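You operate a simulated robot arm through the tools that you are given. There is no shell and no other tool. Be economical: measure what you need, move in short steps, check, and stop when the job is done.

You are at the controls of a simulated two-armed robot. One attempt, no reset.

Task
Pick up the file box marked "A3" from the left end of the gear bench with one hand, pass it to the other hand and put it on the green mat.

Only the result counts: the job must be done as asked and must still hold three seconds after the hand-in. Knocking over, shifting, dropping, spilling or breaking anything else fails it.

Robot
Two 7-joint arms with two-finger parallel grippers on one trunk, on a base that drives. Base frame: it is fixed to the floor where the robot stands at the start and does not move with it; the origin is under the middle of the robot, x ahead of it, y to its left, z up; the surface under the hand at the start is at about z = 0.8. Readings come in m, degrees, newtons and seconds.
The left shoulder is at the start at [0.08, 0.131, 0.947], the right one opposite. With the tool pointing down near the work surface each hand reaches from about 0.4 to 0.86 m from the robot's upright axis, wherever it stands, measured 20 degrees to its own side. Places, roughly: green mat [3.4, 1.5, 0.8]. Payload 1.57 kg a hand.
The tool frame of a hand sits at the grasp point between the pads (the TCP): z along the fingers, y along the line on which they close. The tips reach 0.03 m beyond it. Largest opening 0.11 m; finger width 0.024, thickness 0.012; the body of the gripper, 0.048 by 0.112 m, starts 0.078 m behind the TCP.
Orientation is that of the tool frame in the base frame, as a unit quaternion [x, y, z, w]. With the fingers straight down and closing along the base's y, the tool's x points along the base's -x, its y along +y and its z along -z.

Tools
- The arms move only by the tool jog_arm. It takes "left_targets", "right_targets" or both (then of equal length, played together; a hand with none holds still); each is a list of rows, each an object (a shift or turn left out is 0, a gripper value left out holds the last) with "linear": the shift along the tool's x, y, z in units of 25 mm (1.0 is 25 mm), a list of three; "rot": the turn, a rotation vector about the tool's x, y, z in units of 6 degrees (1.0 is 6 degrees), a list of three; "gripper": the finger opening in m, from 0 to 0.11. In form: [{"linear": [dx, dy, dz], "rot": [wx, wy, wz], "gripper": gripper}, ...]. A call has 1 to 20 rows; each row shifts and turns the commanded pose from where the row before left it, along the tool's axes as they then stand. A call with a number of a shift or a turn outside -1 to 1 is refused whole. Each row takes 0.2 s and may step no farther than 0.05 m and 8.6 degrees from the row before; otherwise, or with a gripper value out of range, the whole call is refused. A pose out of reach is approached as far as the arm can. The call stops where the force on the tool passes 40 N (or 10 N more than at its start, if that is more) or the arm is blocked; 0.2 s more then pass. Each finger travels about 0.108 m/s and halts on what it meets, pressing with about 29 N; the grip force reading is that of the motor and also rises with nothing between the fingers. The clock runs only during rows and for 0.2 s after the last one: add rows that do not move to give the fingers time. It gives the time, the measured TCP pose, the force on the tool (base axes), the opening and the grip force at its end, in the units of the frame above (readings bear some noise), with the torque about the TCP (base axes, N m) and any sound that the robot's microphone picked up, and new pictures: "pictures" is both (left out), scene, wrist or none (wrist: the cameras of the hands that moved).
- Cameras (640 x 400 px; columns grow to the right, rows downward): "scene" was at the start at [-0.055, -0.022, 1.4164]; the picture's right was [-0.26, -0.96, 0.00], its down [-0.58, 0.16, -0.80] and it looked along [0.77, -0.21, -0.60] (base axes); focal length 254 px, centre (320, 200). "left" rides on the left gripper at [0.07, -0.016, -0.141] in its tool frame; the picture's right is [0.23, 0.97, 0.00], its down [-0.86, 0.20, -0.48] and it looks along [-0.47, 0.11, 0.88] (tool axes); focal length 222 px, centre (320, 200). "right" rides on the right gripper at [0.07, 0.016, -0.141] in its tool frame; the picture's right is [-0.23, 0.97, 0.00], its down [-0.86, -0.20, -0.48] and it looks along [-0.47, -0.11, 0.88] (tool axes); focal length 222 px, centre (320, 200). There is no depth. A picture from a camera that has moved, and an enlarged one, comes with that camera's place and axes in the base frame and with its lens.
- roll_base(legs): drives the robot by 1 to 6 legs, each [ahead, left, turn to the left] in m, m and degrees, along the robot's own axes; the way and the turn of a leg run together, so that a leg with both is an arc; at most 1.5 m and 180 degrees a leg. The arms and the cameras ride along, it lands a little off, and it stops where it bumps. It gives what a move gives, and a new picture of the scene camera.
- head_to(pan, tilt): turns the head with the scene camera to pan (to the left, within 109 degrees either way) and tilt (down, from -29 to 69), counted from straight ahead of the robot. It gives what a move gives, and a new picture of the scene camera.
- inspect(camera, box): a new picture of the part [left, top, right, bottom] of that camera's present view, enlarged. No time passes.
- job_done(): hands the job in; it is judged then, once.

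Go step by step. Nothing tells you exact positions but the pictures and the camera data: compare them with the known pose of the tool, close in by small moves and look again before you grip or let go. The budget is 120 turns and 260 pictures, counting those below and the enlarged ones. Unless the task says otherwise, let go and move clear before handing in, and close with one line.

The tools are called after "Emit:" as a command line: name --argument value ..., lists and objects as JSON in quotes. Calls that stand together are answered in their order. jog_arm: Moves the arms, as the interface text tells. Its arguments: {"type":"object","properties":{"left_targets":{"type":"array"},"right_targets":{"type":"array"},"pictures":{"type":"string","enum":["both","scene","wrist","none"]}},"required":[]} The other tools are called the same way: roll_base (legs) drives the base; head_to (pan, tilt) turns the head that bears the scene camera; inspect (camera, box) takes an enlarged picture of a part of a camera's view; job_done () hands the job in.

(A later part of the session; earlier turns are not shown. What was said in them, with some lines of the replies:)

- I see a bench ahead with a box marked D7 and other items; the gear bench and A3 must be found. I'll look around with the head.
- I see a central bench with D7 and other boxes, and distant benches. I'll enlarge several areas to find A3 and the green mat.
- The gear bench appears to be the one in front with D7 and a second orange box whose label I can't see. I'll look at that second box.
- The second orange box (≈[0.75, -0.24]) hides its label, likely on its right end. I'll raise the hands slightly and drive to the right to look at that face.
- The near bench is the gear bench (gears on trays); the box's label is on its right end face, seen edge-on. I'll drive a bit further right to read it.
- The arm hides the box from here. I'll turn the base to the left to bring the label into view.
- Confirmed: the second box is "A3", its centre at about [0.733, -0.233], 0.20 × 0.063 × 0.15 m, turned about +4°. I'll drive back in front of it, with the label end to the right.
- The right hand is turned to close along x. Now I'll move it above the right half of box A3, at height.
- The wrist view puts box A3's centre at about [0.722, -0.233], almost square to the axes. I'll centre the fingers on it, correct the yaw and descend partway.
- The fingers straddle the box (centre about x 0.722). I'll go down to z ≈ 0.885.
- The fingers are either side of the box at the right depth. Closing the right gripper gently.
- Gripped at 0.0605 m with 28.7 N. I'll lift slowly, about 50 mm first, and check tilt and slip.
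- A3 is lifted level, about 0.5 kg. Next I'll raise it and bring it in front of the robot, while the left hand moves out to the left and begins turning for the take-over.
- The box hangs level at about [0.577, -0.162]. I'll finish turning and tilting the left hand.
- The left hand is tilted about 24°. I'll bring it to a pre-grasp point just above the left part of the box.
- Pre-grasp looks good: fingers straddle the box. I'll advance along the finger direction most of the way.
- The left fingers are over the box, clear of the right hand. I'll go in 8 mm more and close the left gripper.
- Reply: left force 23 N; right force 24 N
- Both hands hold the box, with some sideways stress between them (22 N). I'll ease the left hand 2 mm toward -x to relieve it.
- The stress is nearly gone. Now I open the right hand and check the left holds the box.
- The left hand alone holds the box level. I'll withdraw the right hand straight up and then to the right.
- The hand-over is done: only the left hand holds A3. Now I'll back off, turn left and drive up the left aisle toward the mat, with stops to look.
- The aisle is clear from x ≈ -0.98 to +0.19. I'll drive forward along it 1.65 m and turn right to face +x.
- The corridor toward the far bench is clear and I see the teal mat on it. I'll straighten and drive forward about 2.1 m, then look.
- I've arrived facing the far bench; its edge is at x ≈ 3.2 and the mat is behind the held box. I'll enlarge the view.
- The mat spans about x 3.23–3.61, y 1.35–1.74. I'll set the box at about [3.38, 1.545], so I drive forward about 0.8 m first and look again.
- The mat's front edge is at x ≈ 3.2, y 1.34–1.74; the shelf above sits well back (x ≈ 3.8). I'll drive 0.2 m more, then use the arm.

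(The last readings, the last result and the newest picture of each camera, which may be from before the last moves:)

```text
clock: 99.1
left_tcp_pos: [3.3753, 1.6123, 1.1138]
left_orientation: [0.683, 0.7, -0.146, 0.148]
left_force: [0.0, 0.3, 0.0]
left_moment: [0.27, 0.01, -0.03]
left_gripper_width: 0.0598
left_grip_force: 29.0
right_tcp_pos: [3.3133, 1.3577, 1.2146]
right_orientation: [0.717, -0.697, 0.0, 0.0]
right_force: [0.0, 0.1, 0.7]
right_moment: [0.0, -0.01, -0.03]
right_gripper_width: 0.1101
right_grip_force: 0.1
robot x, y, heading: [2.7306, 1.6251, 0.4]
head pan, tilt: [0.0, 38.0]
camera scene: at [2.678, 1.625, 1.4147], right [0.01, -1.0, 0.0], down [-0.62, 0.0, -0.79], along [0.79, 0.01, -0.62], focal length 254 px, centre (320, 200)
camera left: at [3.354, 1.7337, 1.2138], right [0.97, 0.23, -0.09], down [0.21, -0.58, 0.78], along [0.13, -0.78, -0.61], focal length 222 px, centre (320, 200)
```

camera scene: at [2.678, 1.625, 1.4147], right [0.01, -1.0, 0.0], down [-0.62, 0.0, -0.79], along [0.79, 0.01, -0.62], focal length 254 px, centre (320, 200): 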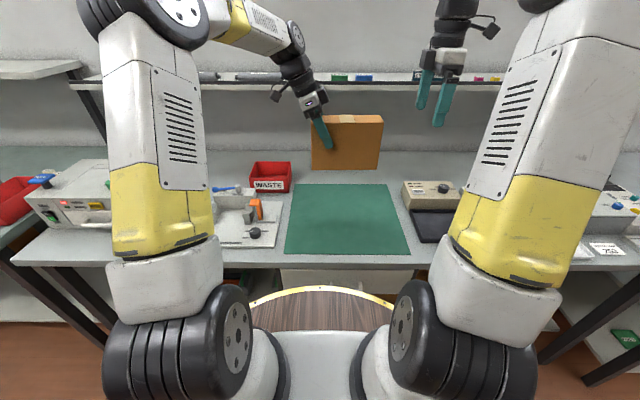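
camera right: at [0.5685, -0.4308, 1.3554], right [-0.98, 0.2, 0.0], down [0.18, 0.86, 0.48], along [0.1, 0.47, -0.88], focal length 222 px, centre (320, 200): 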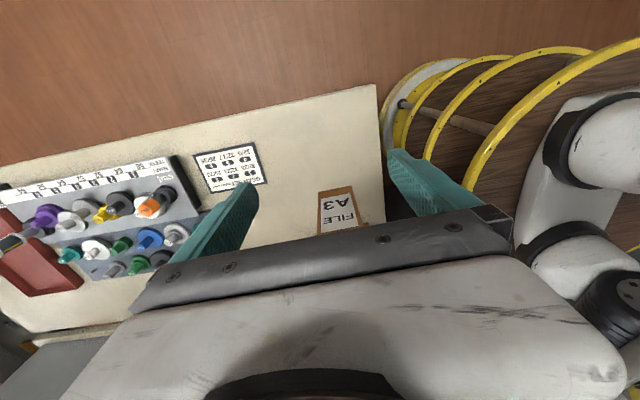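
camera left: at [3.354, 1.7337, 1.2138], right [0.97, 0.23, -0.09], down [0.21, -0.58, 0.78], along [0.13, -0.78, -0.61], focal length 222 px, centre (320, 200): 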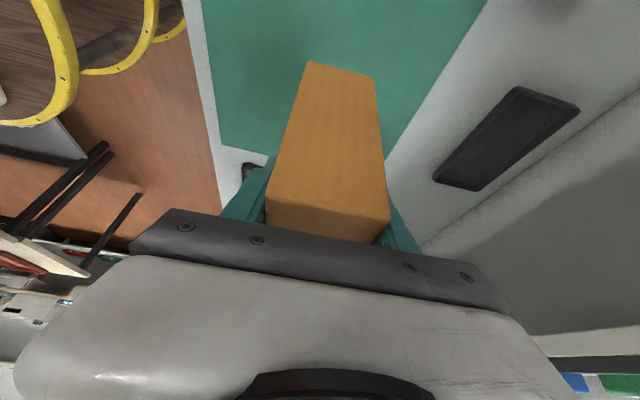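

The box is centred over the mat (mat centre ≈ [3.386, 1.538]). I'll lower straight down to about 30 mm above it.

Emit:
jog_arm --left_targets '[{"linear": [0.408, 0, 0.913]}, {"linear": [0.408, 0, 0.913]}, {"linear": [0.408, 0, 0.913]}, {"linear": [0.408, 0, 0.913]}, {"linear": [0.408, 0, 0.913]}, {"linear": [0.408, 0, 0.913]}, {"linear": [0.408, 0, 0.913]}, {}]'

Emit:
inspect --camera "scene" --box '[240, 110, 440, 270]'

```text
clock: 100.9
left_tcp_pos: [3.3748, 1.6132, 0.937]
left_orientation: [0.683, 0.7, -0.145, 0.148]
left_force: [-0.4, 0.5, 1.0]
left_moment: [0.29, -0.01, 0.04]
left_gripper_width: 0.0601
left_grip_force: 29.2
right_tcp_pos: [3.3125, 1.3573, 1.213]
right_orientation: [0.716, -0.698, 0.0, -0.001]
right_force: [-0.3, -0.1, 0.6]
right_moment: [-0.01, -0.04, 0.0]
right_gripper_width: 0.1103
right_grip_force: 0.1
robot x, y, heading: [2.7305, 1.6197, 0.3]
head pan, tilt: [0.0, 38.0]
camera scene: at [2.678, 1.625, 1.4147], right [0.01, -1.0, 0.0], down [-0.62, 0.0, -0.79], along [0.79, 0.01, -0.62], focal length 254 px, centre (320, 200)
camera left: at [3.3548, 1.7349, 1.0381], right [0.97, 0.23, -0.09], down [0.21, -0.58, 0.78], along [0.13, -0.78, -0.61], focal length 222 px, centre (320, 200)
```

scene: 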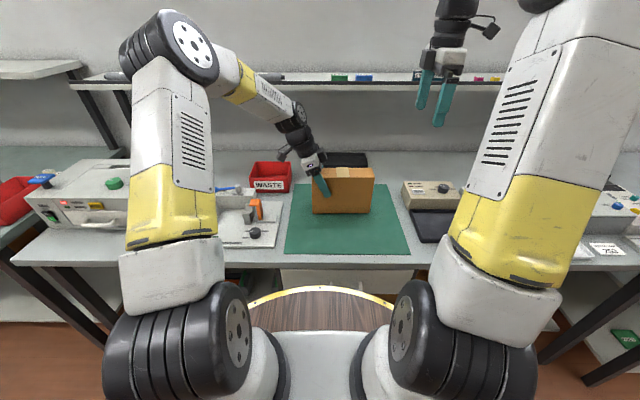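
left: 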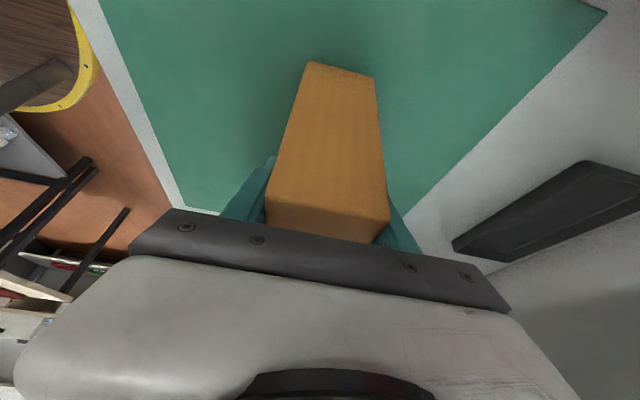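

```text
2.50 times, centred on (340, 190) of scene
camera zoom: at [2.678, 1.625, 1.4147], right [0.01, -1.0, 0.0], down [-0.62, 0.0, -0.79], along [0.79, 0.01, -0.62], focal length 635 px, centre (270, 225)
```

zoom: 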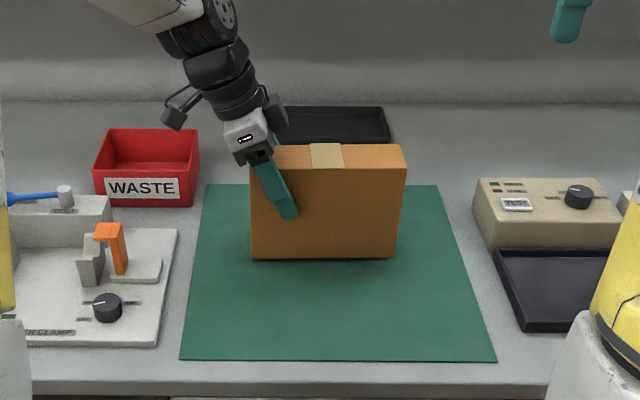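

The box is level about 30 mm over the mat. I'll lower in 4 mm steps.

Emit:
jog_arm --left_targets '[{"linear": [0.065, 0, 0.146]}, {"linear": [0.065, 0, 0.146]}, {"linear": [0.065, 0, 0.146]}, {"linear": [0.065, 0, 0.146]}, {"linear": [0.065, 0, 0.146]}, {"linear": [0.065, 0, 0.146]}, {}]' --pictures "none"

Emit:
inspect --camera "scene" --box '[280, 150, 400, 230]'

```text
clock: 102.5
left_tcp_pos: [3.3736, 1.6133, 0.9162]
left_orientation: [0.684, 0.7, -0.145, 0.149]
left_force: [-1.1, -0.2, 23.7]
left_moment: [0.05, 0.68, -0.3]
left_gripper_width: 0.0601
left_grip_force: 29.2
right_tcp_pos: [3.313, 1.3567, 1.2137]
right_orientation: [0.716, -0.698, 0.0, 0.0]
right_force: [0.2, 1.1, 0.8]
right_moment: [-0.02, -0.02, 0.0]
right_gripper_width: 0.1101
right_grip_force: 0.1
robot x, y, heading: [2.7334, 1.6257, 0.5]
head pan, tilt: [0.0, 38.0]
```

```text
5.00 times, centred on (340, 190) of scene
camera zoom: at [2.6771, 1.625, 1.4146], right [0.01, -1.0, 0.0], down [-0.62, 0.0, -0.79], along [0.79, 0.01, -0.62], focal length 1270 px, centre (220, 250)
```

zoom: 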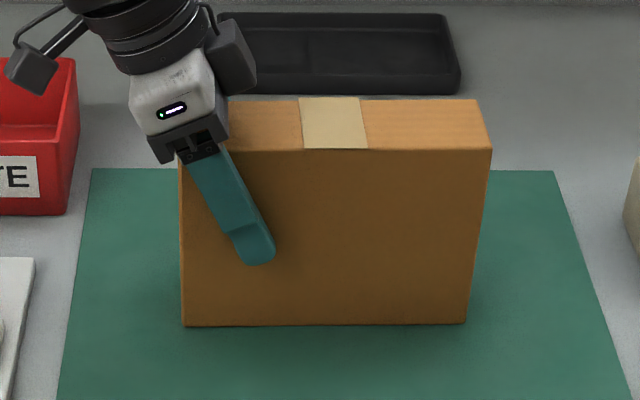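

The box touches the mat, pressing at 24 N. I'll ease up about 2 mm, then open.

Emit:
jog_arm --left_targets '[{"linear": [-0.033, 0, -0.073]}, {}]' --pictures "none"

```text
clock: 103.1
left_tcp_pos: [3.3732, 1.6146, 0.916]
left_orientation: [0.684, 0.7, -0.146, 0.148]
left_force: [2.5, -2.6, 0.7]
left_moment: [-0.81, -0.41, 0.37]
left_gripper_width: 0.0598
left_grip_force: 29.1
right_tcp_pos: [3.3145, 1.3571, 1.212]
right_orientation: [0.716, -0.698, 0.001, 0.0]
right_force: [-0.2, -0.1, 0.1]
right_moment: [0.0, -0.01, -0.03]
right_gripper_width: 0.1101
right_grip_force: 0.1
robot x, y, heading: [2.7301, 1.624, 0.5]
head pan, tilt: [0.0, 38.0]
```

The force is nearly balanced. I'll press down a hair and open the left fingers slowly.

Emit:
jog_arm --left_targets '[{"linear": [0.01, 0, 0.022]}, {"gripper": 0.068}, {"gripper": 0.08}, {"gripper": 0.1}, {"gripper": 0.11}, {}, {}]'

Emit:
inspect --camera "scene" --box '[280, 150, 400, 230]'

```text
clock: 104.7
left_tcp_pos: [3.3746, 1.6139, 0.917]
left_orientation: [0.683, 0.7, -0.145, 0.149]
left_force: [-0.2, -0.3, 0.1]
left_moment: [0.01, -0.01, 0.0]
left_gripper_width: 0.11
left_grip_force: 0.0
right_tcp_pos: [3.3128, 1.3573, 1.2152]
right_orientation: [0.716, -0.698, 0.0, 0.0]
right_force: [-0.6, 0.1, 0.6]
right_moment: [-0.02, 0.03, -0.01]
right_gripper_width: 0.1098
right_grip_force: 0.1
robot x, y, heading: [2.7323, 1.6236, 0.2]
head pan, tilt: [0.0, 38.0]
camera scene: at [2.6778, 1.625, 1.4147], right [0.01, -1.0, 0.0], down [-0.62, 0.0, -0.79], along [0.79, 0.01, -0.62], focal length 254 px, centre (320, 200)
camera left: at [3.3536, 1.735, 1.0173], right [0.97, 0.23, -0.09], down [0.21, -0.58, 0.78], along [0.13, -0.78, -0.61], focal length 222 px, centre (320, 200)
```

scene: 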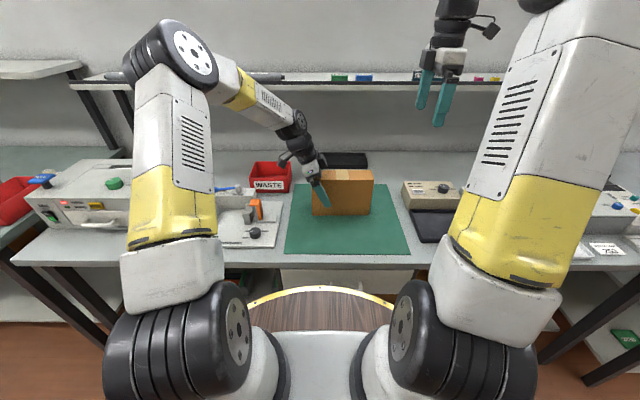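
left: 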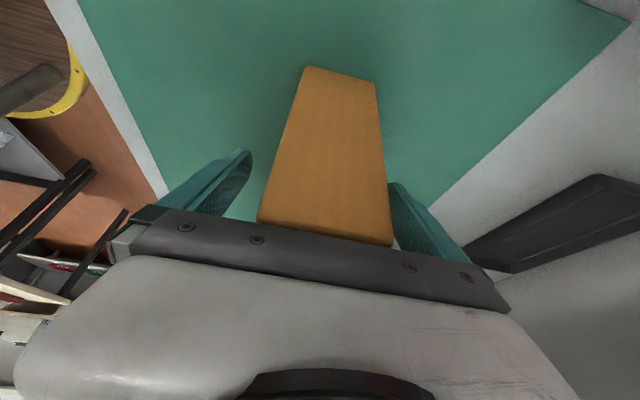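

```text
5.00 times, centred on (340, 190) of scene
camera zoom: at [2.6778, 1.625, 1.4147], right [0.01, -1.0, 0.0], down [-0.62, 0.0, -0.79], along [0.79, 0.01, -0.62], focal length 1270 px, centre (220, 250)
```

zoom: 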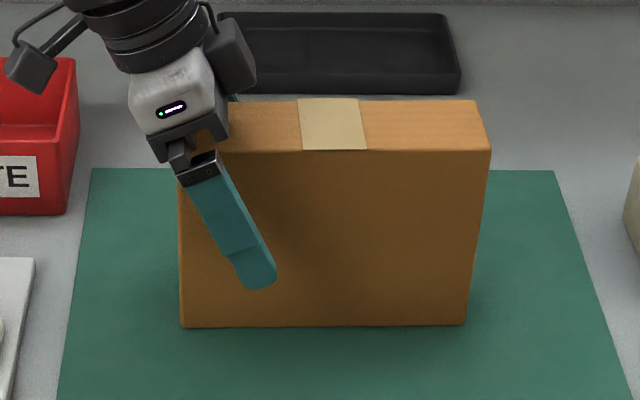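

The box stands on the mat, released. I'll withdraw the left hand along its fingers.

Emit:
jog_arm --left_targets '[{"linear": [0, 0, -0.5]}, {"linear": [0, 0, -0.8]}, {"linear": [0, 0, -1]}, {"linear": [0, 0, -1]}, {"linear": [0, 0, -1]}, {"linear": [0, 0, -1]}, {"linear": [0, 0, -1]}, {}, {}]'

Emit:
inspect --camera "scene" --box '[240, 110, 440, 270]'

```text
clock: 106.7
left_tcp_pos: [3.3739, 1.6774, 1.0611]
left_orientation: [0.683, 0.7, -0.147, 0.148]
left_force: [-0.3, 0.1, 0.1]
left_moment: [-0.02, 0.01, 0.0]
left_gripper_width: 0.1099
left_grip_force: 0.0
right_tcp_pos: [3.3132, 1.3574, 1.2133]
right_orientation: [0.716, -0.698, 0.0, -0.001]
right_force: [0.5, -0.7, 0.0]
right_moment: [0.02, -0.02, -0.03]
right_gripper_width: 0.1099
right_grip_force: 0.2
robot x, y, heading: [2.7322, 1.6255, 0.6]
head pan, tilt: [0.0, 38.0]
camera scene: at [2.6778, 1.625, 1.4146], right [0.01, -1.0, 0.0], down [-0.62, 0.0, -0.79], along [0.79, 0.01, -0.62], focal length 254 px, centre (320, 200)
camera left: at [3.353, 1.7988, 1.1621], right [0.97, 0.23, -0.09], down [0.21, -0.58, 0.78], along [0.13, -0.78, -0.61], focal length 222 px, centre (320, 200)
```

scene: 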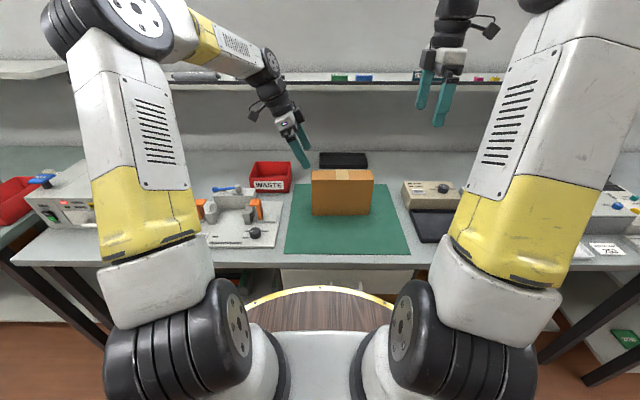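
left: 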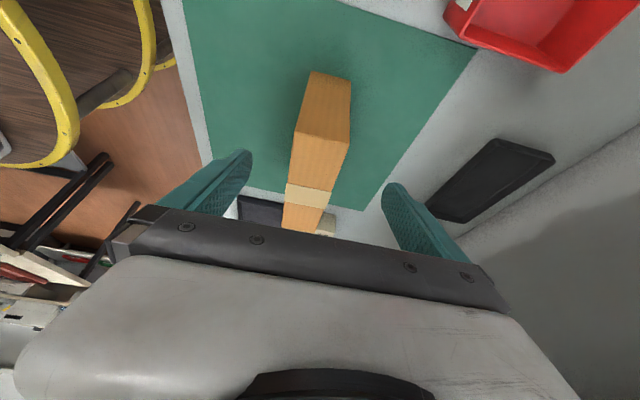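

```text
2.50 times, centred on (340, 190) of scene
camera zoom: at [2.6778, 1.625, 1.4146], right [0.01, -1.0, 0.0], down [-0.62, 0.0, -0.79], along [0.79, 0.01, -0.62], focal length 635 px, centre (270, 225)
```

zoom: 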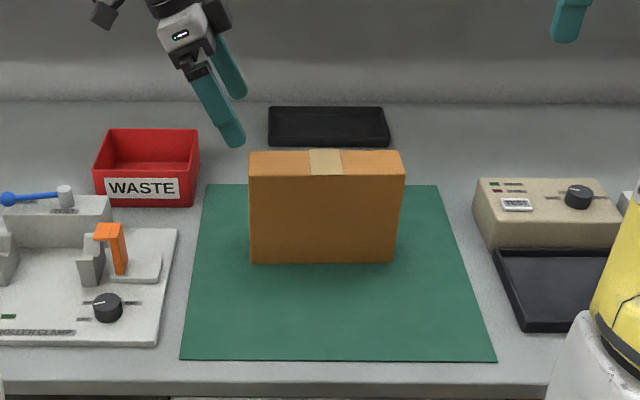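

Box A3 stands upright and wholly on the green mat, and both hands are clear. Handing in.

Emit:
job_done

```text
The job is handed in.
```

I picked up box A3 with the right hand, passed it to the left and stood it upright on the green mat. Both hands are clear, nothing else appeared disturbed, and the job is handed in.
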